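You operate a simulated robot arm through the tools that you are given. There is no shell and no other tool.

The job below is to be done with a simulated two-armed robot. You get a single attempt, and the scene is never put back.

JOB
Carry the small grey bin with both arms and set it on the back end of the blue trolley's deck. Take the cardboard scrap and leave it on the lower shelf of the packing bench. Fetch the white sign that says "large" from the top of the steel desk and set it on the cover plate on the back of the packing bench. Pull the dryer drawer open. Do these in any order.

The check looks at the end state, three seconds after you hand in, the way a careful person would. Anything else that was tipped, shoved, dropped, spilled or broken makes it a failure. Lids that push on must go on centred and level and be pressed home; caps that screw on are set level and turned clockwise until they are tight.

ROBOT AND FRAMES
Two 7-joint arms with two-finger parallel grippers on one trunk, on a base that moves. Base frame: it is fixed to the floor where the robot stands at the start and does not move with it; the origin is under the middle of the robot, x ahead of it, y to its left, z up. Readings come in m, rad, newtons and seconds.
The left shoulder is at the start at [-0.092, 0.119, 0.825], the right one opposite. With the tool pointing down near the work surface each hand reaches from about 0.1 to 0.52 m from the robot's upright axis, wherever it stands, measured 20 degrees to its own side. Places, roughly: back end of the blue trolley's deck [-3.1, 0, 0.6]; cardboard scrap (10x6x3 cm) [-5, -1.8, 0.4]; cover plate [-4.25, 1, 1]; dryer drawer [-0.5, -4.3, 0.7]; lower shelf of the packing bench [-4.9, 0.6, 0.4]; small grey bin (24x16x9 cm) [-0.5, -3.4, 0.9]; white sign [-5.25, -1.25, 1]. Payload 3.43 kg a hand.
Tool frame (each hand has its own): the origin (TCP) lies between the finger pads and is the grasp point; the fingertips stand 0.03 m ahead of it; z points along the fingers, y is the line along which they close. The gripper opens to 0.094 m. The fingers are 0.028 m wide and 0.01 m thick; the gripper's body (0.05 by 0.096 m) begins 0.055 m behind the TCP.
Orientation is that of the tool frame in the base frame, as a unit quaternion [w, x, y, z]. With the fingers straight down and closing along the base's y, the tool's x points along the base's -x, its y along +y and its z along -z.

CONTROLS
- The arms move only by the tool apply_moves. It takes "left_increments", "right_increments" or both (then of equal length, played together; a hand with none holds still); each is one flat list of numbers, 6 for each row, row after row: the shift along the tool's x, y, z in units of 40 mm (1.0 is 40 mm), then the turn, a rotation vector about the tool's x, y, z in units of 4 degrees (1.0 is 4 degrees). In form: [x, y, z, rx, ry, rz, x, y, z, rx, ry, rz, ...]. A call has 1 to 20 rows; each row shifts and turns the commanded pose from where the row before left it, along the tool's axes as they then stand. "left_gripper" and "right_gripper" are, for a hand that has rows, the opening, from 0 (shut) to 1 (fully open), set as the call begins (left out, the last holds). A call with a number of a shift or a turn outside -1 to 1 is refused whole. Each row takes 0.2 s and may step no farther than 0.05 m and 0.15 rad from the row before; otherwise, or with a gripper value out of range, the whole call is refused. Where a pose cannot be reached the arm comes as near as it can. A force on the tool above 40 N (or 10 N above the force at the start of the call, whichever is more), or a blocked arm, ends the call early, and 0.2 s more pass. The fingers move at their own pace (about 0.153 m/s each) and stop on an object; they squeeze with about 29 N. The grip force told is the motor's: it shows also when the fingers shut on nothing. Time passes only in rows, and 0.2 s behind the last, so rows that do not move let the fingers close. It gives the time, the measured TCP pose, the force on the tool (base axes), the opening and the grip force at its end, in the units of the frame above (readings bear some noise), with the torque about the TCP (base axes, N m) and any sound that the robot's microphone picked up.
- Cameras (640 x 400 px; columns grow to the right, rows downward): "scene" is now at [0.0426, 0.0029, 1.5489]; the picture's right is [0.02, -1.00, 0.00], its down [-0.61, -0.01, -0.80] and it looks along [0.80, 0.02, -0.61] (base axes); focal length 290 px, centre (320, 200). "left" rides on the left gripper at [0.076, -0.014, -0.103] in its tool frame; the picture's right is [0.18, 0.98, 0.00], its down [-0.75, 0.14, -0.64] and it looks along [-0.63, 0.12, 0.77] (tool axes); focal length 243 px, centre (320, 200). "right" rides on the right gripper at [0.076, 0.014, -0.102] in its tool frame; the picture's right is [-0.18, 0.98, 0.00], its down [-0.75, -0.14, -0.64] and it looks along [-0.63, -0.12, 0.77] (tool axes); focal length 243 px, centre (320, 200). There is no depth. A picture from a camera that has moved, and an enlarged one, comes with that camera's place and axes in the base frame and with its lens.
- capture(camera): a new picture of that camera. The clock stands still meanwhile.
- slide_trunk(by): moves the trunk up (or, below 0, down) by that many m; the arms and the scene camera ride with it, the base frame stays. It gives what a move gives, with no picture.
- drive_base(legs): drives the robot by 1 to 6 legs, each [ahead, left, turn to the left] in m, m and rad, along the robot's own axes; the way and the turn of a leg run together, so that a leg with both is an arc; at most 1.5 m and 3.142 rad a leg. The arms and the cameras ride along, it lands a little off, and it stops where it bumps. It gives what a move gives.
- turn_head(pan, tilt): turns the head with the scene camera to pan (to the left, within 2.496 rad either way) and tilt (down, from -0.506 to 1.204), counted from straight ahead of the robot (the tilt from the chest, where the trunk bows). It gives what a move gives.
- enlarge(camera, box): a new picture of the part [left, top, right, bottom] of that camera's present view, enlarged. The clock stands still meanwhile.
- close_job(): hands the job in; it is judged then, once.

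Places have to be worked out from the pictures, the camera data and where the tool is seen. Open the grippers and draw the arms clear of the work before you hand the job in, unless the task says otherwise.

The tools are called after "Call:" by a JSON object that holds its "fn" and its "kwargs". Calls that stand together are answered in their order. apply_moves: Moves the arms, as the interface text tells. Its arguments: {"type":"object","properties":{"left_increments":{"type":"array","items":{"type":"number"}},"left_gripper":{"type":"number"},"right_increments":{"type":"array","items":{"type":"number"}},"right_gripper":{"type":"number"}},"required":[]} The other tools are called the same way: slide_trunk (by) moves the trunk up or down; drive_base (legs) drives the base; turn_head (pan, tilt) turns the head that bears the scene camera; capture (camera) takes a picture; enlarge (camera, box) takes an enlarged picture of a part of a camera's view; close_job () hands the job in.

At the start:

```text
t: 0.0
left_tool_pos: [0.3251, 0.1623, 1.136]
left_orientation: [0.0, 0.001, 1.0, -0.001]
left_ft_force: [0.6, 0.3, 0.2]
left_moment: [0.0, 0.02, -0.03]
left_gripper_width: 0.094
left_grip_force: 0.0
right_tool_pos: [0.2803, -0.1052, 1.1783]
right_orientation: [-0.001, 0.0, 1.0, 0.0]
right_ft_force: [-0.4, 0.2, -0.1]
right_moment: [-0.01, 0.0, -0.01]
right_gripper_width: 0.0941
right_grip_force: 0.1
trunk travel left (down, up): [-0.25, 0.085]
robot x, y, heading: [0.0018, -0.002, 0.001]
head pan, tilt (commanded): [0.021, 0.651]
```

scene: 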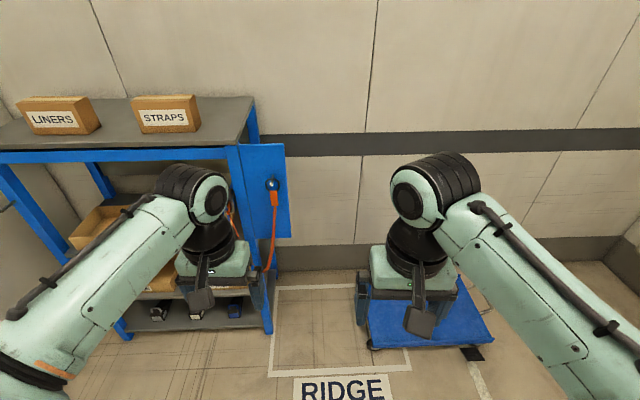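
right: 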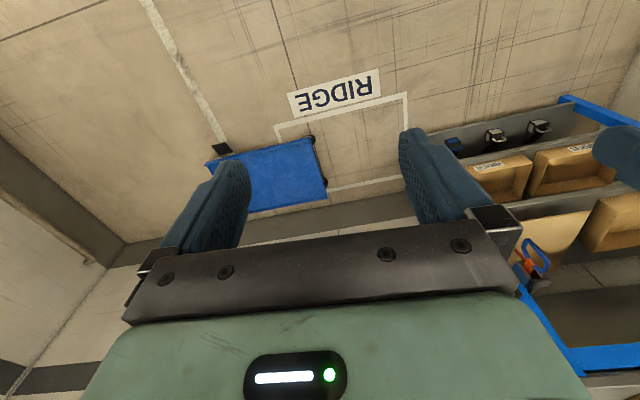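
left: 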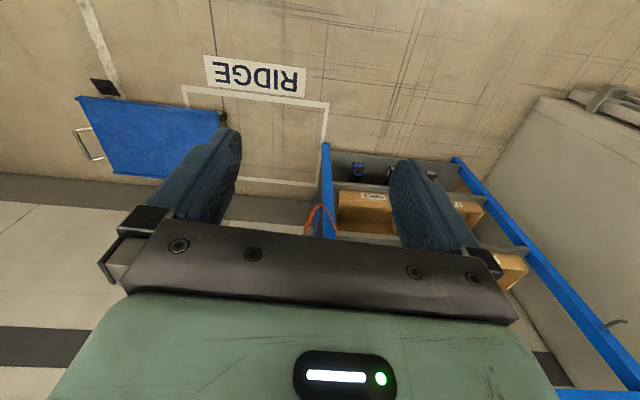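

The start pictures show a rack and a blue platform ahead, but my work lies behind and to the right. I'll look around with the head first, starting toward the right rear.

Call:
{"fn": "turn_head", "kwargs": {"pan": -1.6, "tilt": 0.35}}

```text
t: 1.7
left_tool_pos: [0.326, 0.1621, 1.1369]
left_orientation: [0.0, 0.0, 1.0, 0.0]
left_ft_force: [0.8, 0.4, 0.7]
left_moment: [0.01, -0.03, -0.01]
left_gripper_width: 0.0941
left_grip_force: 0.1
right_tool_pos: [0.2786, -0.1039, 1.1787]
right_orientation: [0.0, 0.0, 1.0, 0.0]
right_ft_force: [1.1, 1.0, -0.6]
right_moment: [0.01, 0.0, -0.03]
right_gripper_width: 0.094
right_grip_force: 0.1
trunk travel left (down, up): [-0.25, 0.085]
robot x, y, heading: [0.0029, -0.0012, -0.0]
head pan, tilt (commanded): [-1.6, 0.351]
```

The head has turned to the right; I take a picture of that side.

Call:
{"fn": "capture", "kwargs": {"camera": "scene"}}

```text
taken
camera scene: at [-0.0468, -0.092, 1.5761], right [-1.0, 0.03, 0.0], down [0.01, 0.34, -0.94], along [-0.03, -0.94, -0.34], focal length 290 px, centre (320, 200)
```

scene: 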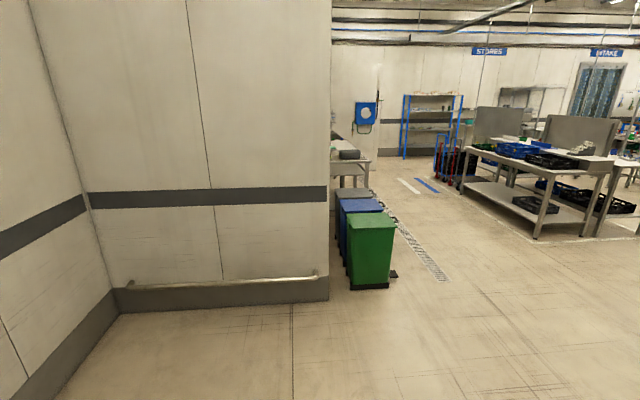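

There is a wall just to my right, and a counter with pedal bins beyond it. I look further round to the back right.

Call:
{"fn": "turn_head", "kwargs": {"pan": -2.4, "tilt": 0.35}}

Call:
{"fn": "capture", "kwargs": {"camera": "scene"}}

Call:
{"fn": "turn_head", "kwargs": {"pan": 2.4, "tilt": 0.35}}

Call:
{"fn": "capture", "kwargs": {"camera": "scene"}}

Call:
{"fn": "turn_head", "kwargs": {"pan": 1.5, "tilt": 0.35}}

Call:
{"fn": "capture", "kwargs": {"camera": "scene"}}

```text
t: 2.8
left_tool_pos: [0.3249, 0.1612, 1.1356]
left_orientation: [0.0, 0.0, 1.0, 0.0]
left_ft_force: [-0.2, 0.3, -0.3]
left_moment: [-0.03, 0.0, 0.02]
left_gripper_width: 0.0941
left_grip_force: 0.1
right_tool_pos: [0.2775, -0.1044, 1.1791]
right_orientation: [0.0, 0.0, 1.0, 0.0]
right_ft_force: [0.8, 0.4, -0.6]
right_moment: [0.02, -0.03, -0.01]
right_gripper_width: 0.094
right_grip_force: 0.1
trunk travel left (down, up): [-0.25, 0.085]
robot x, y, heading: [-0.0001, 0.0018, 0.004]
head pan, tilt (commanded): [-2.4, 0.351]
```

```text
taken
camera scene: at [-0.1127, -0.0619, 1.5761], right [-0.68, 0.74, 0.0], down [0.25, 0.23, -0.94], along [-0.69, -0.64, -0.34], focal length 290 px, centre (320, 200)
```

scene: 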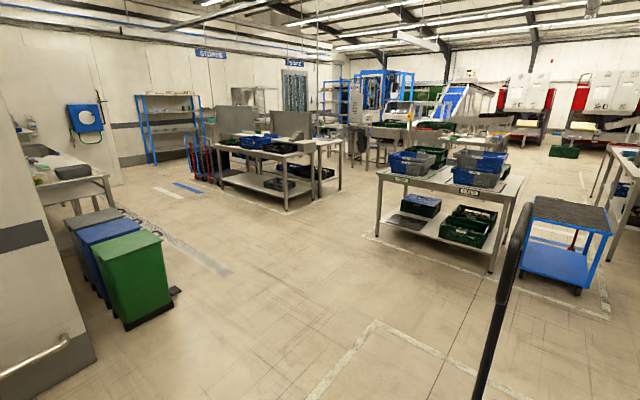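

```text
t: 6.6
left_tool_pos: [0.3253, 0.1619, 1.1362]
left_orientation: [0.0, -0.001, 1.0, 0.0]
left_ft_force: [0.3, -0.2, 1.1]
left_moment: [0.03, -0.01, 0.0]
left_gripper_width: 0.0942
left_grip_force: 0.0
right_tool_pos: [0.2792, -0.1046, 1.1781]
right_orientation: [0.0, 0.0, 1.0, 0.0]
right_ft_force: [0.2, -0.7, -0.4]
right_moment: [0.01, -0.05, -0.03]
right_gripper_width: 0.094
right_grip_force: 0.0
trunk travel left (down, up): [-0.25, 0.085]
robot x, y, heading: [-0.002, 0.0008, -0.001]
head pan, tilt (commanded): [2.4, 0.351]
```

```text
taken
camera scene: at [-0.1128, 0.064, 1.5761], right [0.68, 0.74, 0.0], down [0.25, -0.23, -0.94], along [-0.69, 0.63, -0.34], focal length 290 px, centre (320, 200)
```

scene: 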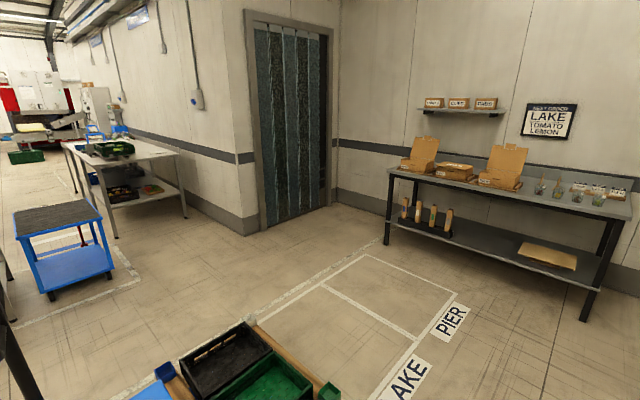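

```text
t: 7.8
left_tool_pos: [0.3259, 0.1625, 1.1356]
left_orientation: [0.0, 0.0, 1.0, 0.0]
left_ft_force: [0.7, -0.4, -0.9]
left_moment: [-0.03, 0.01, 0.0]
left_gripper_width: 0.094
left_grip_force: 0.0
right_tool_pos: [0.279, -0.1042, 1.1783]
right_orientation: [-0.001, 0.0, 1.0, 0.0]
right_ft_force: [0.0, -0.2, 0.5]
right_moment: [-0.01, -0.01, -0.01]
right_gripper_width: 0.0939
right_grip_force: 0.0
trunk travel left (down, up): [-0.25, 0.085]
robot x, y, heading: [-0.0017, 0.0016, 0.006]
head pan, tilt (commanded): [1.499, 0.351]
```

```text
taken
camera scene: at [-0.0376, 0.094, 1.5761], right [1.0, -0.07, 0.0], down [-0.02, -0.34, -0.94], along [0.07, 0.94, -0.34], focal length 290 px, centre (320, 200)
```

scene: 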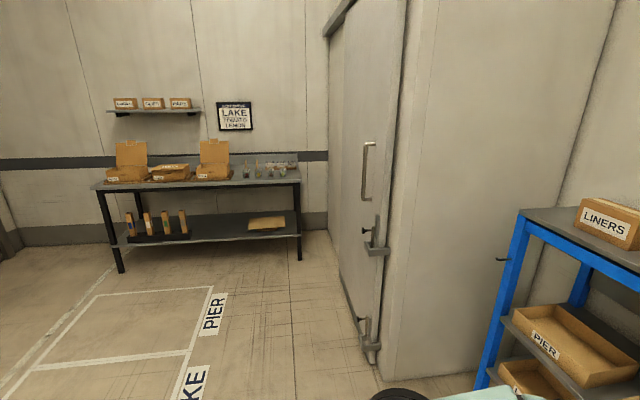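

There is a cart with crates close behind me, and a blue two-tier trolley farther back. I look more steeply down and behind to understand my surroundings before driving.

Call:
{"fn": "turn_head", "kwargs": {"pan": 2.49, "tilt": 0.75}}

Call:
{"fn": "capture", "kwargs": {"camera": "scene"}}

Call:
{"fn": "turn_head", "kwargs": {"pan": -2.49, "tilt": 0.75}}

Call:
{"fn": "capture", "kwargs": {"camera": "scene"}}

Call:
{"fn": "enlarge", "kwargs": {"camera": "scene", "box": [320, 0, 640, 200]}}

```text
t: 9.1
left_tool_pos: [0.3245, 0.1636, 1.1361]
left_orientation: [0.0, 0.001, 1.0, -0.001]
left_ft_force: [-0.3, 0.1, 0.0]
left_moment: [0.0, -0.02, 0.02]
left_gripper_width: 0.094
left_grip_force: 0.1
right_tool_pos: [0.2782, -0.1045, 1.1788]
right_orientation: [-0.001, 0.0, 1.0, 0.0]
right_ft_force: [0.1, 0.5, -0.6]
right_moment: [0.0, 0.01, 0.05]
right_gripper_width: 0.0939
right_grip_force: 0.1
trunk travel left (down, up): [-0.25, 0.085]
robot x, y, heading: [0.0023, -0.004, -0.0]
head pan, tilt (commanded): [2.491, 0.75]
```

```text
taken
camera scene: at [-0.11, 0.0514, 1.5405], right [0.61, 0.8, 0.0], down [0.54, -0.41, -0.73], along [-0.58, 0.44, -0.68], focal length 290 px, centre (320, 200)
```

scene: 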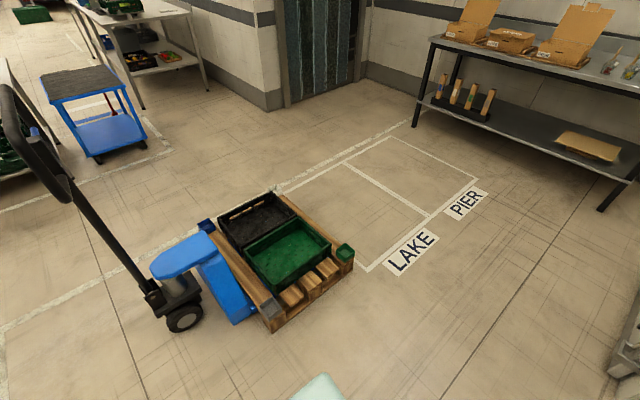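

```text
t: 13.0
left_tool_pos: [0.3245, 0.1619, 1.1371]
left_orientation: [0.001, 0.0, 1.0, 0.0]
left_ft_force: [-0.5, 0.4, -0.8]
left_moment: [-0.04, 0.01, -0.02]
left_gripper_width: 0.0938
left_grip_force: 0.1
right_tool_pos: [0.2783, -0.1041, 1.1786]
right_orientation: [0.0, 0.0, 1.0, 0.0]
right_ft_force: [0.5, -0.5, 0.0]
right_moment: [0.01, -0.01, 0.02]
right_gripper_width: 0.0942
right_grip_force: 0.0
trunk travel left (down, up): [-0.25, 0.085]
robot x, y, heading: [0.0012, -0.0038, -0.001]
head pan, tilt (commanded): [-2.491, 0.75]
```

```text
taken
camera scene: at [-0.11, -0.0492, 1.5405], right [-0.61, 0.8, 0.0], down [0.54, 0.41, -0.73], along [-0.58, -0.44, -0.68], focal length 290 px, centre (320, 200)
```

scene: 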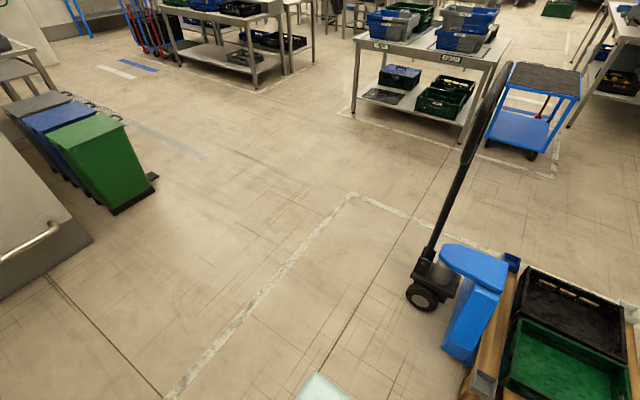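

```text
2.00 times, centred on (480, 100) of scene
camera zoom: at [-0.11, -0.0492, 1.5405], right [-0.61, 0.8, 0.0], down [0.54, 0.41, -0.73], along [-0.58, -0.44, -0.68], focal length 580 px, centre (0, 400)
```

zoom: 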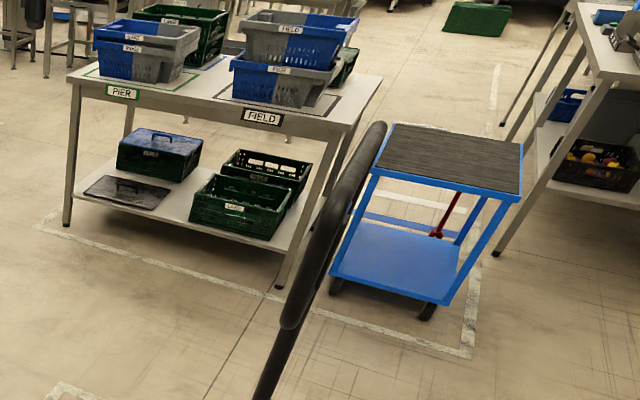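

A pallet jack sits behind me (handle near [-1.15,-0.15]), pedal bins stand at about [-0.45,-2.2..-2.9], and the blue trolley's near end is at x≈-3.1 with the deck at about 0.6 m. I'll sidestep right, back up clear of the jack, then go sideways towards the counter.

Call:
{"fn": "drive_base", "kwargs": {"legs": [[0, -1.0, 0], [-1.3, 0, 0], [0, -1.2, 0]]}}

Call:
{"fn": "turn_head", "kwargs": {"pan": -0.8, "tilt": 0.5}}

Call:
{"fn": "capture", "kwargs": {"camera": "scene"}}

```text
t: 38.7
left_tool_pos: [-0.9993, -2.0313, 1.1366]
left_orientation: [0.0, -0.002, 1.0, 0.0]
left_ft_force: [-0.5, 0.4, -1.0]
left_moment: [0.0, -0.03, 0.01]
left_gripper_width: 0.0941
left_grip_force: 0.0
right_tool_pos: [-1.0443, -2.299, 1.1777]
right_orientation: [0.0, -0.002, 1.0, 0.0]
right_ft_force: [-0.1, 0.1, -0.3]
right_moment: [-0.01, 0.03, -0.01]
right_gripper_width: 0.0941
right_grip_force: 0.1
trunk travel left (down, up): [-0.25, 0.085]
robot x, y, heading: [-1.3233, -2.193, 0.004]
head pan, tilt (commanded): [-2.491, 0.75]
```

```text
t: 40.4
left_tool_pos: [-0.9995, -2.0311, 1.1365]
left_orientation: [0.0, -0.002, 1.0, 0.001]
left_ft_force: [0.3, 0.3, 1.4]
left_moment: [0.03, 0.02, -0.07]
left_gripper_width: 0.0941
left_grip_force: 0.1
right_tool_pos: [-1.044, -2.2984, 1.1793]
right_orientation: [0.0, -0.003, 1.0, 0.0]
right_ft_force: [0.5, 0.1, 0.0]
right_moment: [0.02, 0.04, -0.02]
right_gripper_width: 0.094
right_grip_force: 0.0
trunk travel left (down, up): [-0.25, 0.085]
robot x, y, heading: [-1.3232, -2.1957, 0.005]
head pan, tilt (commanded): [-0.799, 0.499]
```

```text
taken
camera scene: at [-1.3037, -2.2593, 1.5624], right [-0.71, -0.7, 0.0], down [-0.34, 0.34, -0.88], along [0.61, -0.63, -0.48], focal length 290 px, centre (320, 200)
```

scene: 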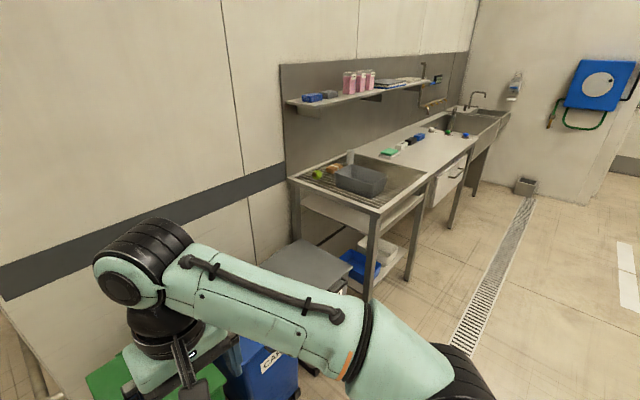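

The grey bin stands at the near end of a steel counter, and a white drawer with a handle is under its middle. I drive sideways to stand in front of the bin.

Call:
{"fn": "drive_base", "kwargs": {"legs": [[0, -1.2, 0]]}}

Call:
{"fn": "turn_head", "kwargs": {"pan": 0.0, "tilt": 0.6}}

Call:
{"fn": "capture", "kwargs": {"camera": "scene"}}

Call:
{"fn": "turn_head", "kwargs": {"pan": -0.7, "tilt": 0.6}}

Call:
{"fn": "capture", "kwargs": {"camera": "scene"}}

```text
t: 51.1
left_tool_pos: [-0.9931, -3.2253, 1.1365]
left_orientation: [0.0, -0.002, 1.0, 0.0]
left_ft_force: [-0.6, -0.7, -0.7]
left_moment: [0.0, -0.01, 0.02]
left_gripper_width: 0.094
left_grip_force: 0.1
right_tool_pos: [-1.0397, -3.4912, 1.18]
right_orientation: [0.001, -0.001, 1.0, 0.0]
right_ft_force: [-0.3, 0.0, -0.1]
right_moment: [0.02, 0.0, -0.02]
right_gripper_width: 0.0939
right_grip_force: 0.1
trunk travel left (down, up): [-0.25, 0.085]
robot x, y, heading: [-1.3149, -3.3874, 0.002]
head pan, tilt (commanded): [-0.799, 0.499]
```

```text
t: 52.2
left_tool_pos: [-0.9942, -3.2244, 1.1357]
left_orientation: [0.0, -0.001, 1.0, -0.001]
left_ft_force: [0.3, -0.1, -0.2]
left_moment: [0.01, 0.01, 0.0]
left_gripper_width: 0.094
left_grip_force: 0.1
right_tool_pos: [-1.0406, -3.4919, 1.1789]
right_orientation: [0.0, -0.002, 1.0, 0.0]
right_ft_force: [0.3, 0.6, 0.6]
right_moment: [0.03, 0.03, -0.01]
right_gripper_width: 0.0943
right_grip_force: 0.1
trunk travel left (down, up): [-0.25, 0.085]
robot x, y, heading: [-1.3176, -3.3886, 0.007]
head pan, tilt (commanded): [0.0, 0.6]
```

```text
taken
camera scene: at [-1.2741, -3.3868, 1.5534], right [0.0, -1.0, 0.0], down [-0.56, 0.0, -0.83], along [0.83, 0.0, -0.56], focal length 290 px, centre (320, 200)
```

scene: 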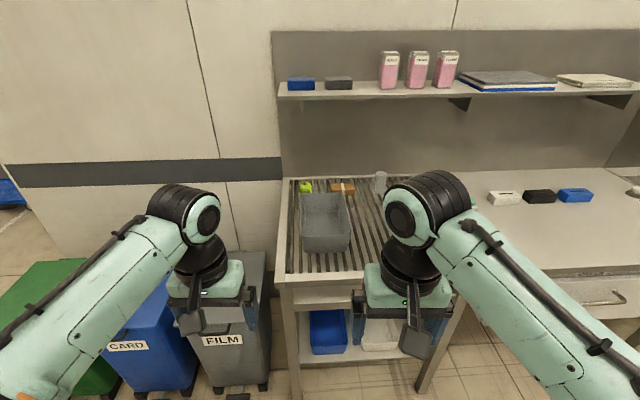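

```text
t: 53.3
left_tool_pos: [-0.9942, -3.224, 1.1358]
left_orientation: [0.0, -0.001, 1.0, 0.0]
left_ft_force: [0.4, -0.1, -0.2]
left_moment: [0.04, -0.04, 0.01]
left_gripper_width: 0.0939
left_grip_force: 0.2
right_tool_pos: [-1.0395, -3.491, 1.1793]
right_orientation: [0.0, -0.002, 1.0, 0.0]
right_ft_force: [0.1, 0.0, 0.0]
right_moment: [0.03, -0.03, 0.04]
right_gripper_width: 0.0942
right_grip_force: 0.1
trunk travel left (down, up): [-0.25, 0.085]
robot x, y, heading: [-1.3184, -3.3904, 0.003]
head pan, tilt (commanded): [-0.7, 0.6]
```

```text
taken
camera scene: at [-1.2947, -3.4436, 1.5534], right [-0.64, -0.77, 0.0], down [-0.43, 0.36, -0.83], along [0.63, -0.53, -0.56], focal length 290 px, centre (320, 200)
```

scene: 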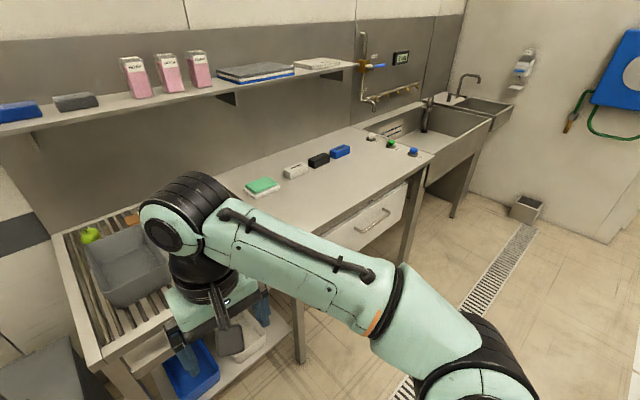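

The white drawer's bow handle works out to about [-0.64,-4.33,0.70]. I'll drive sideways to face the drawer and look at it from the front.

Call:
{"fn": "drive_base", "kwargs": {"legs": [[0, -0.8, 0]]}}

Call:
{"fn": "turn_head", "kwargs": {"pan": 0.0, "tilt": 0.75}}

Call:
{"fn": "capture", "kwargs": {"camera": "scene"}}

```text
t: 60.5
left_tool_pos: [-0.9913, -4.0022, 1.1378]
left_orientation: [0.0, -0.002, 1.0, 0.0]
left_ft_force: [-1.1, -1.1, 1.1]
left_moment: [0.01, 0.04, 0.01]
left_gripper_width: 0.0938
left_grip_force: 0.0
right_tool_pos: [-1.0385, -4.2694, 1.1777]
right_orientation: [-0.001, -0.001, 1.0, 0.0]
right_ft_force: [0.4, -0.1, 0.1]
right_moment: [-0.01, 0.03, 0.01]
right_gripper_width: 0.094
right_grip_force: 0.1
trunk travel left (down, up): [-0.25, 0.085]
robot x, y, heading: [-1.316, -4.1672, 0.006]
head pan, tilt (commanded): [-0.7, 0.6]
```

```text
t: 61.6
left_tool_pos: [-0.9918, -4.0024, 1.1356]
left_orientation: [0.001, -0.001, 1.0, 0.0]
left_ft_force: [-0.4, 0.5, -0.5]
left_moment: [0.01, -0.02, 0.01]
left_gripper_width: 0.0941
left_grip_force: 0.0
right_tool_pos: [-1.0372, -4.2694, 1.1792]
right_orientation: [-0.001, -0.001, 1.0, 0.0]
right_ft_force: [0.1, -0.4, 0.1]
right_moment: [0.01, -0.02, 0.01]
right_gripper_width: 0.0942
right_grip_force: 0.2
trunk travel left (down, up): [-0.25, 0.085]
robot x, y, heading: [-1.3155, -4.1656, -0.003]
head pan, tilt (commanded): [0.0, 0.75]
```

```text
taken
camera scene: at [-1.2776, -4.1642, 1.5405], right [0.0, -1.0, 0.0], down [-0.68, 0.0, -0.73], along [0.73, 0.0, -0.68], focal length 290 px, centre (320, 200)
```

scene: 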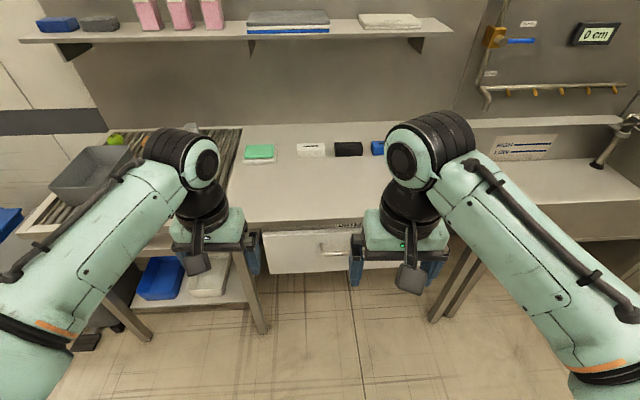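

The drawer is straight ahead with its handle near the middle of the picture. I enlarge that part to see the handle and any writing.

Call:
{"fn": "enlarge", "kwargs": {"camera": "scene", "box": [240, 200, 400, 300]}}

Call:
{"fn": "capture", "kwargs": {"camera": "right"}}

```text
4.00 times, centred on (320, 250) of scene
camera zoom: at [-1.2776, -4.1642, 1.5405], right [0.0, -1.0, 0.0], down [-0.68, 0.0, -0.73], along [0.73, 0.0, -0.68], focal length 1160 px, centre (320, 0)
```

zoom: 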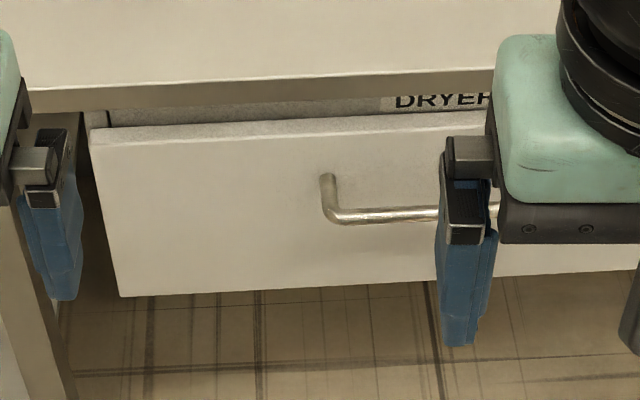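

```text
taken
camera right: at [-1.1139, -4.2552, 1.2815], right [0.18, 0.98, 0.0], down [0.75, -0.14, 0.64], along [0.63, -0.12, -0.77], focal length 243 px, centre (320, 200)
```

right: 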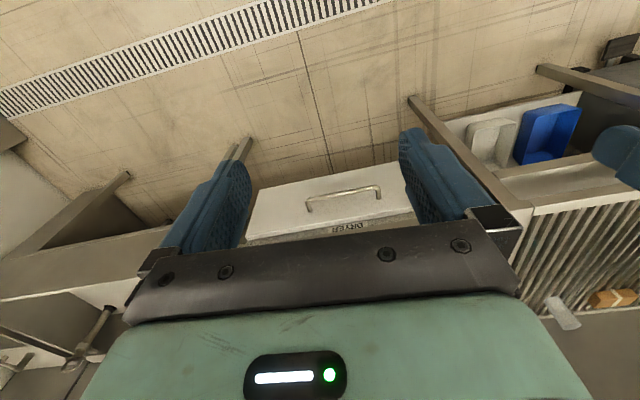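

The handle bar lies at about x -0.67, y -4.37…-4.17, z 0.72, running sideways. I'll bring the right hand forward and down, then turn it to point forward with the fingers closing vertically.

Call:
{"fn": "apply_moves", "kwargs": {"right_increments": [-0.5, 0, 1, 0, 0, 0, -0.5, 0, 1, 0, 0, 0, -0.5, 0, 1, 0, 0, 0, -0.5, 0, 1, 0, 0, 0, -0.5, 0, 1, 0, 0, 0, 0, 0, 0, 1, -1, -1, 0, 0, 0, 1, -1, -1, 0, 0, 0, 1, -1, -1, 0, 0, 0, 1, -1, -1, 0, 0, 0, 1, -1, -1, 0, 0, 0, 1, -1, -1], "right_gripper": 1.0}}

```text
t: 64.0
left_tool_pos: [-0.992, -4.0019, 1.1358]
left_orientation: [-0.001, 0.0, 1.0, 0.001]
left_ft_force: [0.3, 0.3, -0.4]
left_moment: [-0.04, 0.02, 0.03]
left_gripper_width: 0.0941
left_grip_force: 0.1
right_tool_pos: [-0.9374, -4.2682, 0.9815]
right_orientation: [0.207, -0.206, 0.934, -0.205]
right_ft_force: [-0.7, 1.2, 0.0]
right_moment: [-0.01, 0.02, -0.02]
right_gripper_width: 0.094
right_grip_force: 0.1
trunk travel left (down, up): [-0.25, 0.085]
robot x, y, heading: [-1.3169, -4.1669, 0.003]
head pan, tilt (commanded): [0.0, 0.75]
```

The turn goes as planned; I finish the remaining rotation.

Call:
{"fn": "apply_moves", "kwargs": {"right_increments": [0, 0, 0, 1, -1, -1, 0, 0, 0, 1, -1, -1, 0, 0, 0, 1, -1, -1, 0, 0, 0, 1, -1, -1, 0, 0, 0, 1, -1, -1, 0, 0, 0, 1, -1, -1, 0, 0, 0, 1, -1, -1, 0, 0, 0, 1, -1, -1, 0, 0, 0, 1, -1, -1, 0, 0, 0, 1, -1, -1, 0, 0, 0, 1, -1, -1, 0, 0, 0, 0.32, -0.32, -0.32, 0, 0, 0, 0, 0, 0]}}

Call:
{"fn": "capture", "kwargs": {"camera": "right"}}

Call:
{"fn": "capture", "kwargs": {"camera": "scene"}}

```text
t: 66.8
left_tool_pos: [-0.9905, -4.0029, 1.1358]
left_orientation: [0.0, -0.001, 1.0, 0.0]
left_ft_force: [-0.6, -0.2, 0.0]
left_moment: [-0.04, -0.01, 0.0]
left_gripper_width: 0.0942
left_grip_force: 0.1
right_tool_pos: [-0.938, -4.2683, 0.9805]
right_orientation: [0.501, -0.5, 0.499, -0.5]
right_ft_force: [0.0, 1.0, 0.4]
right_moment: [0.03, 0.0, 0.0]
right_gripper_width: 0.094
right_grip_force: 0.1
trunk travel left (down, up): [-0.25, 0.085]
robot x, y, heading: [-1.3172, -4.1627, 0.001]
head pan, tilt (commanded): [0.0, 0.75]
```

```text
taken
camera right: at [-1.0399, -4.3455, 0.9651], right [0.0, 0.18, -0.98], down [-0.64, 0.75, 0.14], along [0.77, 0.63, 0.12], focal length 243 px, centre (320, 200)
```

right: 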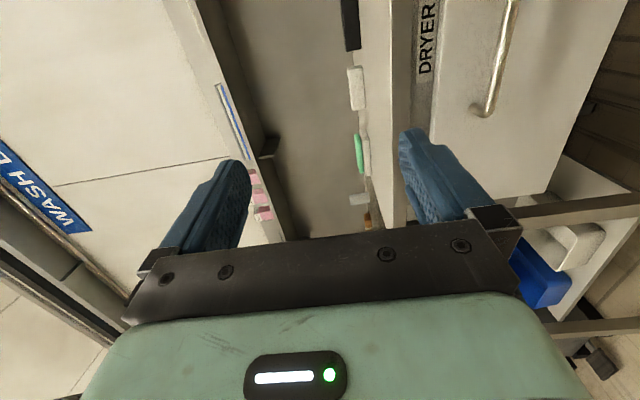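

```text
taken
camera scene: at [-1.2774, -4.1645, 1.5405], right [0.0, -1.0, 0.0], down [-0.68, 0.0, -0.73], along [0.73, 0.0, -0.68], focal length 290 px, centre (320, 200)
```

scene: 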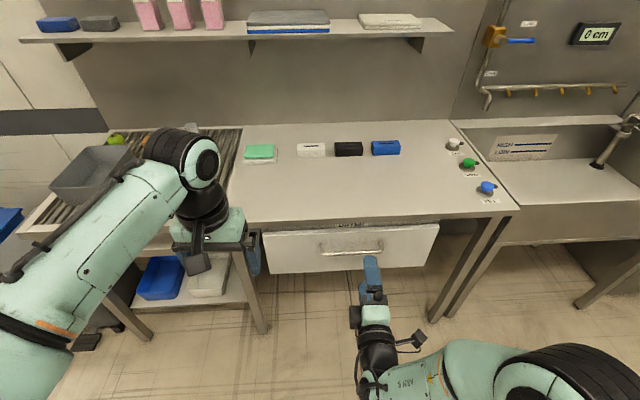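

The hand now points forward, fingers closing vertically. I enlarge both views to triangulate the handle bar accurately.

Call:
{"fn": "enlarge", "kwargs": {"camera": "scene", "box": [260, 200, 440, 312]}}

Call:
{"fn": "enlarge", "kwargs": {"camera": "right", "box": [400, 0, 600, 125]}}

```text
3.56 times, centred on (350, 256) of scene
camera zoom: at [-1.2774, -4.1645, 1.5405], right [0.0, -1.0, 0.0], down [-0.68, 0.0, -0.73], along [0.73, 0.0, -0.68], focal length 1031 px, centre (213, 1)
```

zoom: 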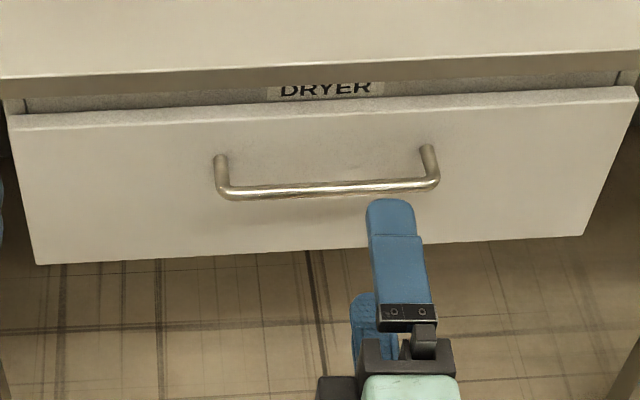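

```text
3.20 times, centred on (500, 62) of right
camera zoom: at [-1.0399, -4.3455, 0.9651], right [0.0, 0.18, -0.98], down [-0.64, 0.75, 0.14], along [0.77, 0.63, 0.12], focal length 776 px, centre (-256, 640)
```

zoom: 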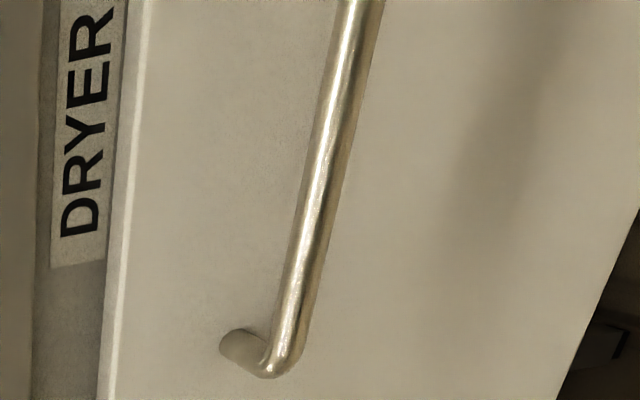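

Both views now agree: the bar runs from about [-0.697,-4.181,0.755] to [-0.684,-4.371,0.755], and the counter is turned about 0.065 rad relative to me. I turn the base left by that much and move ahead 0.1 m.

Call:
{"fn": "drive_base", "kwargs": {"legs": [[0, 0, 0.065], [0.08, 0, 0]]}}

Call:
{"fn": "capture", "kwargs": {"camera": "scene"}}

```text
t: 68.3
left_tool_pos: [-0.9243, -3.9753, 1.1362]
left_orientation: [0.0, -0.035, 0.999, 0.001]
left_ft_force: [0.7, -0.4, 0.1]
left_moment: [0.01, 0.01, -0.03]
left_gripper_width: 0.094
left_grip_force: 0.0
right_tool_pos: [-0.853, -4.2377, 0.9794]
right_orientation: [-0.517, 0.517, -0.482, 0.483]
right_ft_force: [-0.3, 0.1, 0.5]
right_moment: [0.0, -0.02, 0.02]
right_gripper_width: 0.0941
right_grip_force: 0.1
trunk travel left (down, up): [-0.25, 0.085]
robot x, y, heading: [-1.2359, -4.1615, 0.072]
head pan, tilt (commanded): [0.0, 0.75]
```

```text
taken
camera scene: at [-1.1978, -4.1559, 1.5404], right [0.07, -1.0, 0.0], down [-0.68, -0.05, -0.73], along [0.73, 0.05, -0.68], focal length 290 px, centre (320, 200)
```

scene: 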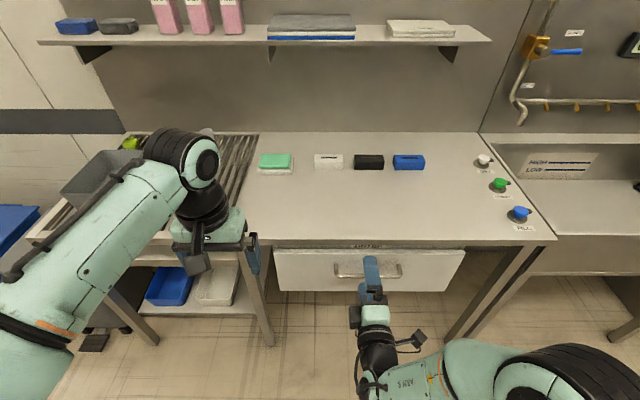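

Now squarely facing the drawer. I lower the right hand to the bar height and shift it a little right, still about 15 cm short of the bar.

Call:
{"fn": "apply_moves", "kwargs": {"right_increments": [0.15, 0.935, 0, 0, 0, 0, 0.15, 0.935, 0, 0, 0, 0, 0.15, 0.935, 0, 0, 0, 0, 0.15, 0.935, 0, 0, 0, 0, 0.15, 0.935, 0, 0, 0, 0, 0.15, 0.935, 0, 0, 0, 0, 0, 0, 0, 0, 0, 0]}}

Call:
{"fn": "capture", "kwargs": {"camera": "right"}}

Call:
{"fn": "enlarge", "kwargs": {"camera": "scene", "box": [260, 200, 480, 337]}}

```text
t: 69.9
left_tool_pos: [-0.9241, -3.9757, 1.1361]
left_orientation: [0.0, -0.035, 0.999, 0.0]
left_ft_force: [0.3, 0.6, 0.1]
left_moment: [0.0, 0.02, 0.0]
left_gripper_width: 0.0941
left_grip_force: 0.0
right_tool_pos: [-0.8496, -4.2726, 0.754]
right_orientation: [0.517, -0.516, 0.483, -0.483]
right_ft_force: [0.0, -0.5, -0.3]
right_moment: [-0.01, 0.02, -0.04]
right_gripper_width: 0.0939
right_grip_force: 0.1
right hand out of reach, approached as far as the arm can: row 1
trunk travel left (down, up): [-0.25, 0.085]
robot x, y, heading: [-1.2391, -4.1594, 0.071]
head pan, tilt (commanded): [0.0, 0.75]
```

```text
taken
camera right: at [-0.9465, -4.3566, 0.7395], right [-0.01, 0.18, -0.98], down [-0.69, 0.71, 0.14], along [0.72, 0.68, 0.12], focal length 243 px, centre (320, 200)
```

right: 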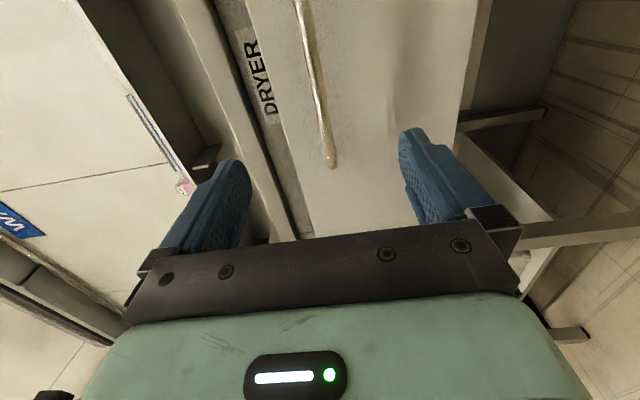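

```text
2.91 times, centred on (370, 268) of scene
camera zoom: at [-1.1989, -4.1559, 1.5405], right [0.07, -1.0, 0.0], down [-0.68, -0.05, -0.73], along [0.73, 0.05, -0.68], focal length 844 px, centre (174, 1)
```

zoom: 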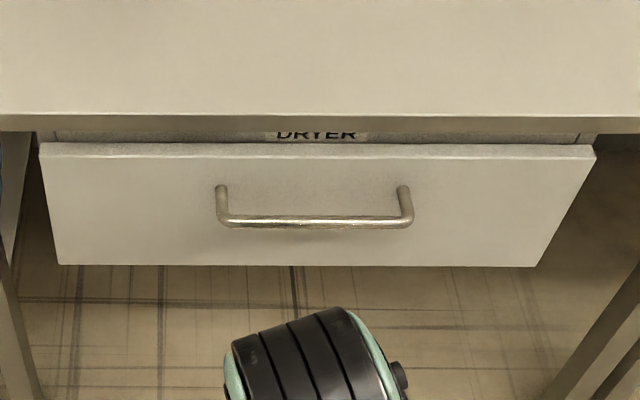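

The bar crosses the hand's axis in the wrist picture, so the height is right. I advance about 15 cm so the bar sits between the fingers.

Call:
{"fn": "apply_moves", "kwargs": {"right_increments": [0, 0, 0.9, 0, 0, 0, 0, 0, 0.9, 0, 0, 0, 0, 0, 0.9, 0, 0, 0, 0, 0, 0.9, 0, 0, 0, 0, 0, 0, 0, 0, 0]}}

Call:
{"fn": "capture", "kwargs": {"camera": "right"}}

Call:
{"fn": "capture", "kwargs": {"camera": "scene"}}

```text
t: 71.1
left_tool_pos: [-0.9244, -3.9748, 1.1365]
left_orientation: [0.0, -0.035, 0.999, 0.0]
left_ft_force: [-0.2, -0.5, 0.7]
left_moment: [0.01, -0.01, 0.05]
left_gripper_width: 0.0942
left_grip_force: 0.0
right_tool_pos: [-0.7044, -4.2633, 0.7554]
right_orientation: [-0.516, 0.517, -0.483, 0.483]
right_ft_force: [0.3, -1.0, -0.8]
right_moment: [-0.02, 0.02, 0.0]
right_gripper_width: 0.0941
right_grip_force: 0.1
trunk travel left (down, up): [-0.25, 0.085]
robot x, y, heading: [-1.237, -4.1617, 0.068]
head pan, tilt (commanded): [0.0, 0.75]
```

```text
taken
camera right: at [-0.8013, -4.3471, 0.7411], right [-0.01, 0.18, -0.98], down [-0.69, 0.71, 0.14], along [0.72, 0.68, 0.12], focal length 243 px, centre (320, 200)
```

right: 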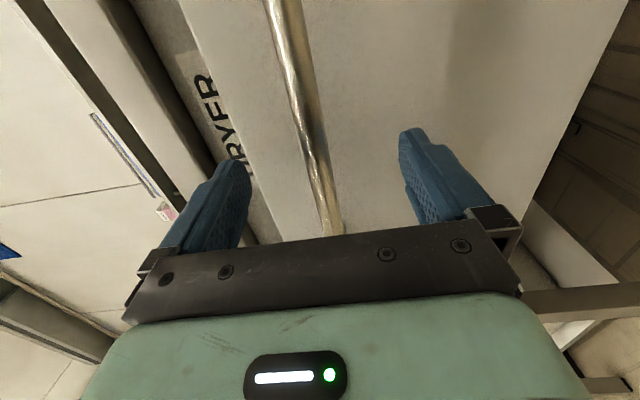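

```text
taken
camera scene: at [-1.1989, -4.156, 1.5405], right [0.07, -1.0, 0.0], down [-0.68, -0.05, -0.73], along [0.73, 0.05, -0.68], focal length 290 px, centre (320, 200)
```

scene: 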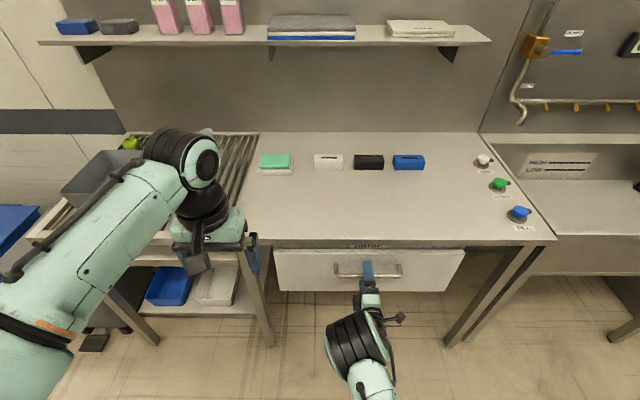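

The bar sits midway between the fingers at the grasp depth. I close the right gripper.

Call:
{"fn": "apply_moves", "kwargs": {"right_increments": [0, 0, 0, 0, 0, 0, 0, 0, 0, 0, 0, 0, 0, 0, 0, 0, 0, 0, 0, 0, 0, 0, 0, 0], "right_gripper": 0.0}}

Call:
{"fn": "capture", "kwargs": {"camera": "right"}}

```text
t: 72.1
left_tool_pos: [-0.9235, -3.9752, 1.1365]
left_orientation: [0.001, -0.035, 0.999, 0.0]
left_ft_force: [0.1, -0.4, -0.4]
left_moment: [-0.02, -0.02, -0.01]
left_gripper_width: 0.094
left_grip_force: 0.0
right_tool_pos: [-0.7037, -4.2641, 0.7559]
right_orientation: [-0.517, 0.517, -0.483, 0.483]
right_ft_force: [0.4, -0.2, -2.6]
right_moment: [0.02, 0.02, -0.01]
right_gripper_width: 0.0135
right_grip_force: 44.8
trunk travel left (down, up): [-0.25, 0.085]
robot x, y, heading: [-1.2386, -4.16, 0.066]
head pan, tilt (commanded): [0.0, 0.75]
```

```text
taken
camera right: at [-0.8016, -4.3471, 0.7407], right [-0.01, 0.18, -0.98], down [-0.69, 0.71, 0.14], along [0.72, 0.68, 0.12], focal length 243 px, centre (320, 200)
```

right: 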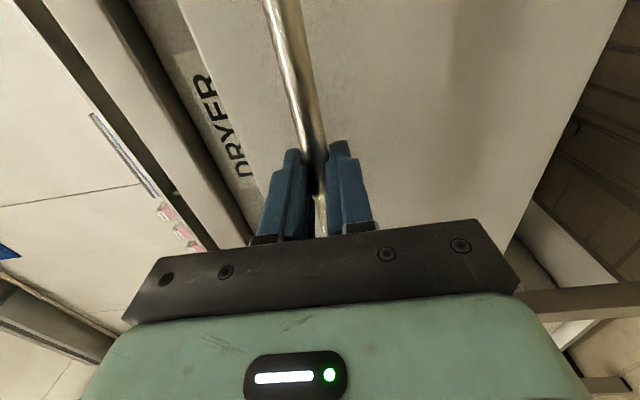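

The fingers hold the bar (13.5 mm wide, 45 N). I pull it straight back with the arm in small steps.

Call:
{"fn": "apply_moves", "kwargs": {"right_increments": [0, 0, -0.5, 0, 0, 0, 0, 0, -0.5, 0, 0, 0, 0, 0, -0.6, 0, 0, 0, 0, 0, -0.6, 0, 0, 0, 0, 0, 0, 0, 0, 0]}}

Call:
{"fn": "capture", "kwargs": {"camera": "scene"}}

```text
t: 73.3
left_tool_pos: [-0.9239, -3.9753, 1.1368]
left_orientation: [0.0, -0.035, 0.999, 0.0]
left_ft_force: [0.5, -0.4, 0.5]
left_moment: [0.02, -0.04, 0.02]
left_gripper_width: 0.0939
left_grip_force: 0.0
right_tool_pos: [-0.7936, -4.2695, 0.754]
right_orientation: [-0.516, 0.518, -0.483, 0.482]
right_ft_force: [-1.3, -4.0, -6.8]
right_moment: [-0.02, 0.07, 0.13]
right_gripper_width: 0.0137
right_grip_force: 45.0
trunk travel left (down, up): [-0.25, 0.085]
robot x, y, heading: [-1.2361, -4.1604, 0.075]
head pan, tilt (commanded): [0.0, 0.75]
```

```text
taken
camera scene: at [-1.1982, -4.1565, 1.5404], right [0.07, -1.0, 0.0], down [-0.68, -0.05, -0.73], along [0.73, 0.05, -0.68], focal length 290 px, centre (320, 200)
```

scene: 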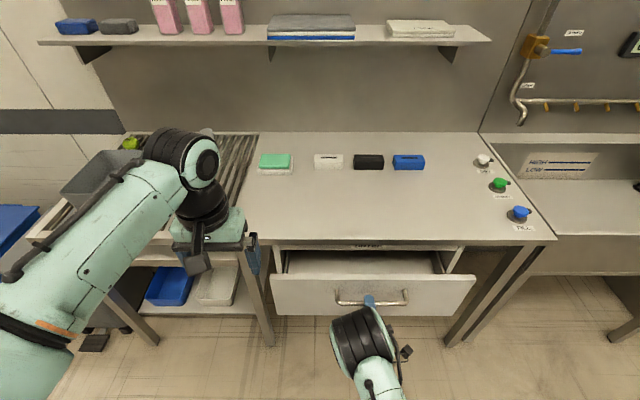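

The drawer slides out freely (9 cm so far). I keep pulling with the arm.

Call:
{"fn": "apply_moves", "kwargs": {"right_increments": [0, 0, -0.6, 0, 0, 0, 0, 0, -0.6, 0, 0, 0, 0, 0, -0.6, 0, 0, 0, 0, 0, -0.6, 0, 0, 0, 0, 0, 0, 0, 0, 0]}}

Call:
{"fn": "capture", "kwargs": {"camera": "scene"}}

```text
t: 74.5
left_tool_pos: [-0.9259, -3.9756, 1.1363]
left_orientation: [0.0, -0.035, 0.999, 0.0]
left_ft_force: [0.1, 0.2, -0.1]
left_moment: [-0.01, 0.0, -0.03]
left_gripper_width: 0.0941
left_grip_force: 0.0
right_tool_pos: [-0.8912, -4.2767, 0.7551]
right_orientation: [0.517, -0.515, 0.482, -0.484]
right_ft_force: [0.3, -8.2, 8.2]
right_moment: [0.0, -0.09, 0.55]
right_gripper_width: 0.0135
right_grip_force: 45.6
trunk travel left (down, up): [-0.25, 0.085]
robot x, y, heading: [-1.2357, -4.1609, 0.072]
head pan, tilt (commanded): [0.0, 0.75]
```

```text
taken
camera scene: at [-1.199, -4.1568, 1.5406], right [0.07, -1.0, 0.0], down [-0.68, -0.05, -0.73], along [0.73, 0.05, -0.68], focal length 290 px, centre (320, 200)
```

scene: 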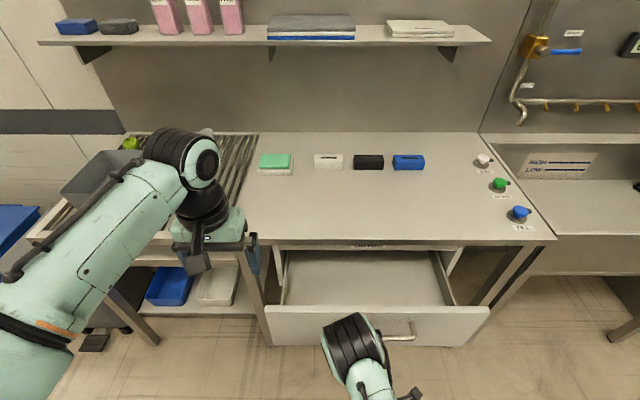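

Now 19 cm open with only a mild side force. I pull on a little farther, easing slightly to the right.

Call:
{"fn": "apply_moves", "kwargs": {"right_increments": [0.05, -0.02, -0.5, 0, 0, 0, 0.05, -0.02, -0.5, 0, 0, 0, 0.03, 0, -0.5, 0, 0, 0, 0.02, 0, -0.5, 0, 0, 0, 0, 0, 0, 0, 0, 0]}}

Call:
{"fn": "capture", "kwargs": {"camera": "scene"}}

```text
t: 75.7
left_tool_pos: [-0.9234, -3.974, 1.1361]
left_orientation: [0.0, -0.035, 0.999, 0.0]
left_ft_force: [0.1, 0.2, -0.4]
left_moment: [0.0, 0.03, 0.04]
left_gripper_width: 0.094
left_grip_force: 0.0
right_tool_pos: [-0.9662, -4.2831, 0.7543]
right_orientation: [0.521, -0.52, 0.481, -0.476]
right_ft_force: [2.0, 7.4, -1.9]
right_moment: [-1.05, -0.1, 0.18]
right_gripper_width: 0.0141
right_grip_force: 44.9
trunk travel left (down, up): [-0.25, 0.085]
robot x, y, heading: [-1.2354, -4.1618, 0.068]
head pan, tilt (commanded): [0.0, 0.75]
stopped in row 5 (right hand): the force on the tool passed its limit at 40 N (the readings are from after the stop); the commanded pose is now the measured one
```

```text
taken
camera scene: at [-1.1987, -4.155, 1.5406], right [0.07, -1.0, 0.0], down [-0.68, -0.05, -0.73], along [0.73, 0.05, -0.68], focal length 290 px, centre (320, 200)
```

scene: 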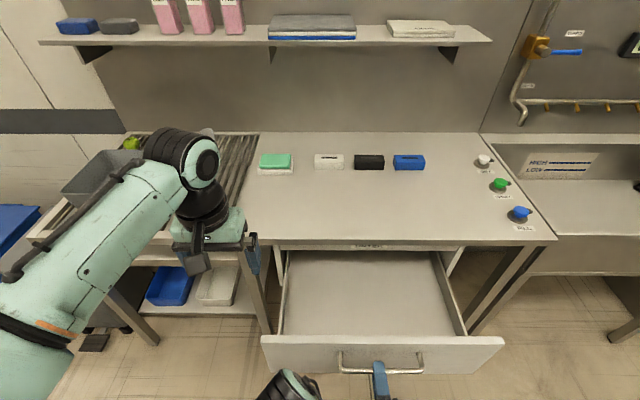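

The pull met a firm stop at about 26 cm, so the drawer is at its full travel. I open the gripper, then back the base straight away from it.

Call:
{"fn": "apply_moves", "kwargs": {"right_increments": [0, 0, 0, 0, 0, 0, 0, 0, 0, 0, 0, 0, 0, 0, 0, 0, 0, 0], "right_gripper": 1.0}}

Call:
{"fn": "capture", "kwargs": {"camera": "right"}}

```text
t: 76.5
left_tool_pos: [-0.9243, -3.9749, 1.1364]
left_orientation: [0.0, -0.035, 0.999, 0.0]
left_ft_force: [0.2, -0.2, 0.0]
left_moment: [0.0, 0.01, -0.01]
left_gripper_width: 0.094
left_grip_force: 0.0
right_tool_pos: [-0.9675, -4.2838, 0.7545]
right_orientation: [0.52, -0.518, 0.483, -0.477]
right_ft_force: [0.6, -0.1, -1.4]
right_moment: [0.01, 0.0, 0.02]
right_gripper_width: 0.0939
right_grip_force: 0.1
trunk travel left (down, up): [-0.25, 0.085]
robot x, y, heading: [-1.2389, -4.1593, 0.065]
head pan, tilt (commanded): [0.0, 0.75]
```

```text
taken
camera right: at [-1.0643, -4.3682, 0.7405], right [-0.02, 0.19, -0.98], down [-0.7, 0.7, 0.15], along [0.72, 0.69, 0.12], focal length 243 px, centre (320, 200)
```

right: 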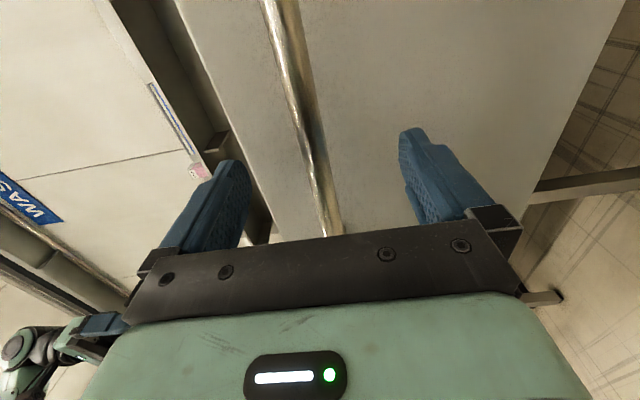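

The fingers are open with the bar free between them. I back the base away 0.35 m.

Call:
{"fn": "drive_base", "kwargs": {"legs": [[-0.35, 0, 0]]}}

Call:
{"fn": "capture", "kwargs": {"camera": "scene"}}

```text
t: 78.8
left_tool_pos: [-1.2801, -3.9991, 1.1372]
left_orientation: [0.0, -0.036, 0.999, 0.0]
left_ft_force: [-0.3, 0.8, 0.0]
left_moment: [0.01, 0.02, -0.02]
left_gripper_width: 0.094
left_grip_force: 0.1
right_tool_pos: [-1.3203, -4.3078, 0.7549]
right_orientation: [0.521, -0.518, 0.483, -0.477]
right_ft_force: [-0.4, -0.4, 0.2]
right_moment: [0.03, -0.01, 0.03]
right_gripper_width: 0.0939
right_grip_force: 0.2
trunk travel left (down, up): [-0.25, 0.085]
robot x, y, heading: [-1.5881, -4.184, 0.074]
head pan, tilt (commanded): [0.0, 0.75]
```

```text
taken
camera scene: at [-1.5528, -4.1808, 1.5405], right [0.07, -1.0, 0.0], down [-0.68, -0.05, -0.73], along [0.73, 0.05, -0.68], focal length 290 px, centre (320, 200)
```

scene: 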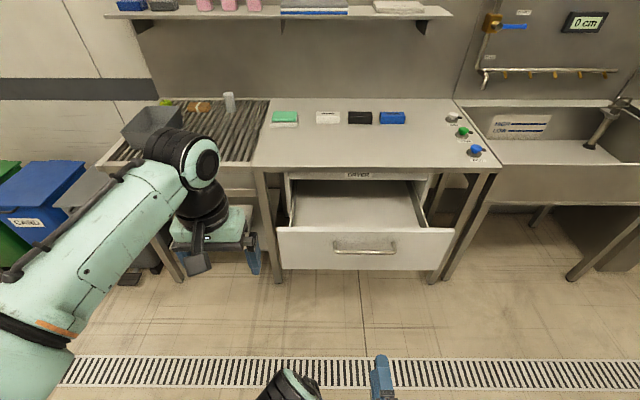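

The drawer stays open. I raise the right hand and turn it back to pointing down for the bin.

Call:
{"fn": "apply_moves", "kwargs": {"right_increments": [0, -1, 0, 0, 0, 0, 0, -1, 0, 0, 0, 0, 0, -1, 0, 0, 0, 0, 0, -1, 0, 0, 0, 0, 0, -1, 0, 0, 0, 0, 0, -1, 0, 0, 0, 0, 0, -1, 0, 0, 0, 0, 0, 0, 0, -1, 1, 1, 0, 0, 0, -1, 1, 1, 0, 0, 0, -1, 1, 1, 0, 0, 0, -1, 1, 1, 0, 0, 0, -1, 1, 1, 0, 0, 0, -1, 1, 1, 0, 0, 0, -1, 1, 1, 0, 0, 0, -1, 1, 1]}}

Call:
{"fn": "apply_moves", "kwargs": {"right_increments": [0, 0, 0, -1, 1, 1, 0, 0, 0, -1, 1, 1, 0, 0, 0, -1, 1, 1, 0, 0, 0, -1, 1, 1, 0, 0, 0, -1, 1, 1, 0, 0, 0, -1, 1, 1, 0, 0, 0, -1, 1, 1, 0, 0, 0, -1, 1, 1, 0, 0, 0, -1, 1, 1, 0, 0, 0, -0.32, 0.32, 0.32, 0, 0, 0, 0, 0, 0]}}

Call:
{"fn": "drive_base", "kwargs": {"legs": [[0, 0.74, 0]]}}

Call:
{"fn": "capture", "kwargs": {"camera": "scene"}}

```text
t: 82.0
left_tool_pos: [-1.2777, -3.9997, 1.1363]
left_orientation: [-0.001, -0.035, 0.999, 0.001]
left_ft_force: [-0.3, -0.5, 0.1]
left_moment: [-0.02, 0.01, 0.03]
left_gripper_width: 0.094
left_grip_force: 0.0
right_tool_pos: [-1.2064, -4.2753, 0.928]
right_orientation: [0.32, -0.341, 0.835, -0.292]
right_ft_force: [0.3, -0.1, 0.7]
right_moment: [0.02, 0.04, 0.0]
right_gripper_width: 0.094
right_grip_force: 0.0
right hand out of reach, approached as far as the arm can: row 1, 2, 3, 4, 5, 6, 7
trunk travel left (down, up): [-0.25, 0.085]
robot x, y, heading: [-1.5934, -4.186, 0.069]
head pan, tilt (commanded): [0.0, 0.75]
```

```text
t: 84.4
left_tool_pos: [-1.2776, -4.0004, 1.1363]
left_orientation: [0.0, -0.036, 0.999, 0.0]
left_ft_force: [-0.7, 0.7, 0.5]
left_moment: [-0.02, 0.02, -0.03]
left_gripper_width: 0.094
left_grip_force: 0.0
right_tool_pos: [-1.2074, -4.2759, 0.9292]
right_orientation: [-0.003, -0.041, 0.999, 0.004]
right_ft_force: [-0.4, 0.4, 0.6]
right_moment: [0.0, 0.03, -0.02]
right_gripper_width: 0.0943
right_grip_force: 0.0
trunk travel left (down, up): [-0.25, 0.085]
robot x, y, heading: [-1.5913, -4.1853, 0.068]
head pan, tilt (commanded): [0.0, 0.75]
```

```text
t: 91.2
left_tool_pos: [-1.3391, -3.2635, 1.1365]
left_orientation: [0.001, -0.043, 0.999, 0.0]
left_ft_force: [-0.4, 0.4, -0.2]
left_moment: [-0.03, 0.0, 0.0]
left_gripper_width: 0.094
left_grip_force: 0.0
right_tool_pos: [-1.2636, -3.5385, 0.9277]
right_orientation: [-0.002, -0.047, 0.999, 0.004]
right_ft_force: [-0.4, -0.3, 0.0]
right_moment: [0.03, 0.01, 0.01]
right_gripper_width: 0.094
right_grip_force: 0.1
trunk travel left (down, up): [-0.25, 0.085]
robot x, y, heading: [-1.6517, -3.4567, 0.089]
head pan, tilt (commanded): [0.0, 0.75]
```

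```text
taken
camera scene: at [-1.6104, -3.4484, 1.5405], right [0.09, -1.0, 0.0], down [-0.68, -0.06, -0.73], along [0.73, 0.06, -0.68], focal length 290 px, centre (320, 200)
```

scene: 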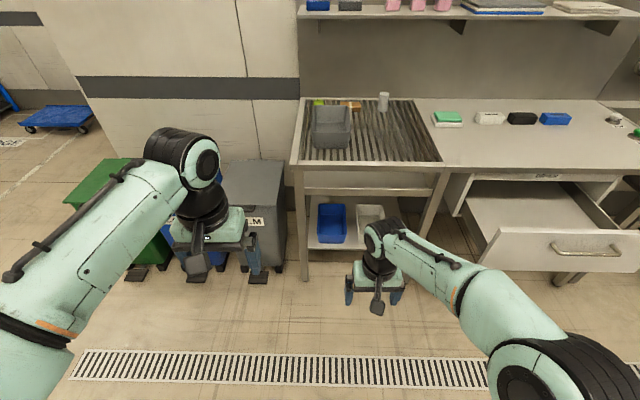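

Call:
{"fn": "enlarge", "kwargs": {"camera": "scene", "box": [280, 80, 440, 180]}}

```text
4.00 times, centred on (360, 130) of scene
camera zoom: at [-1.6104, -3.4484, 1.5405], right [0.09, -1.0, 0.0], down [-0.68, -0.06, -0.73], along [0.73, 0.06, -0.68], focal length 1160 px, centre (160, 480)
```

zoom: 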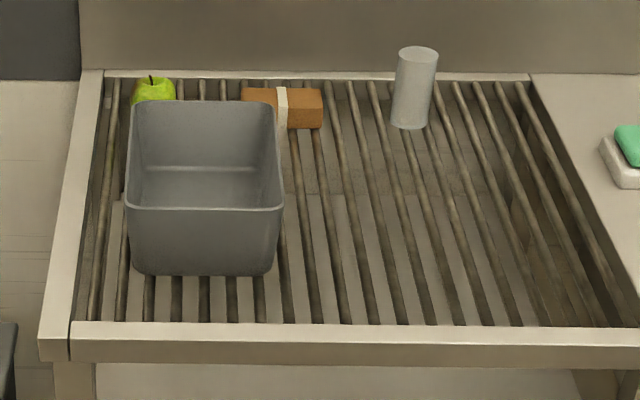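

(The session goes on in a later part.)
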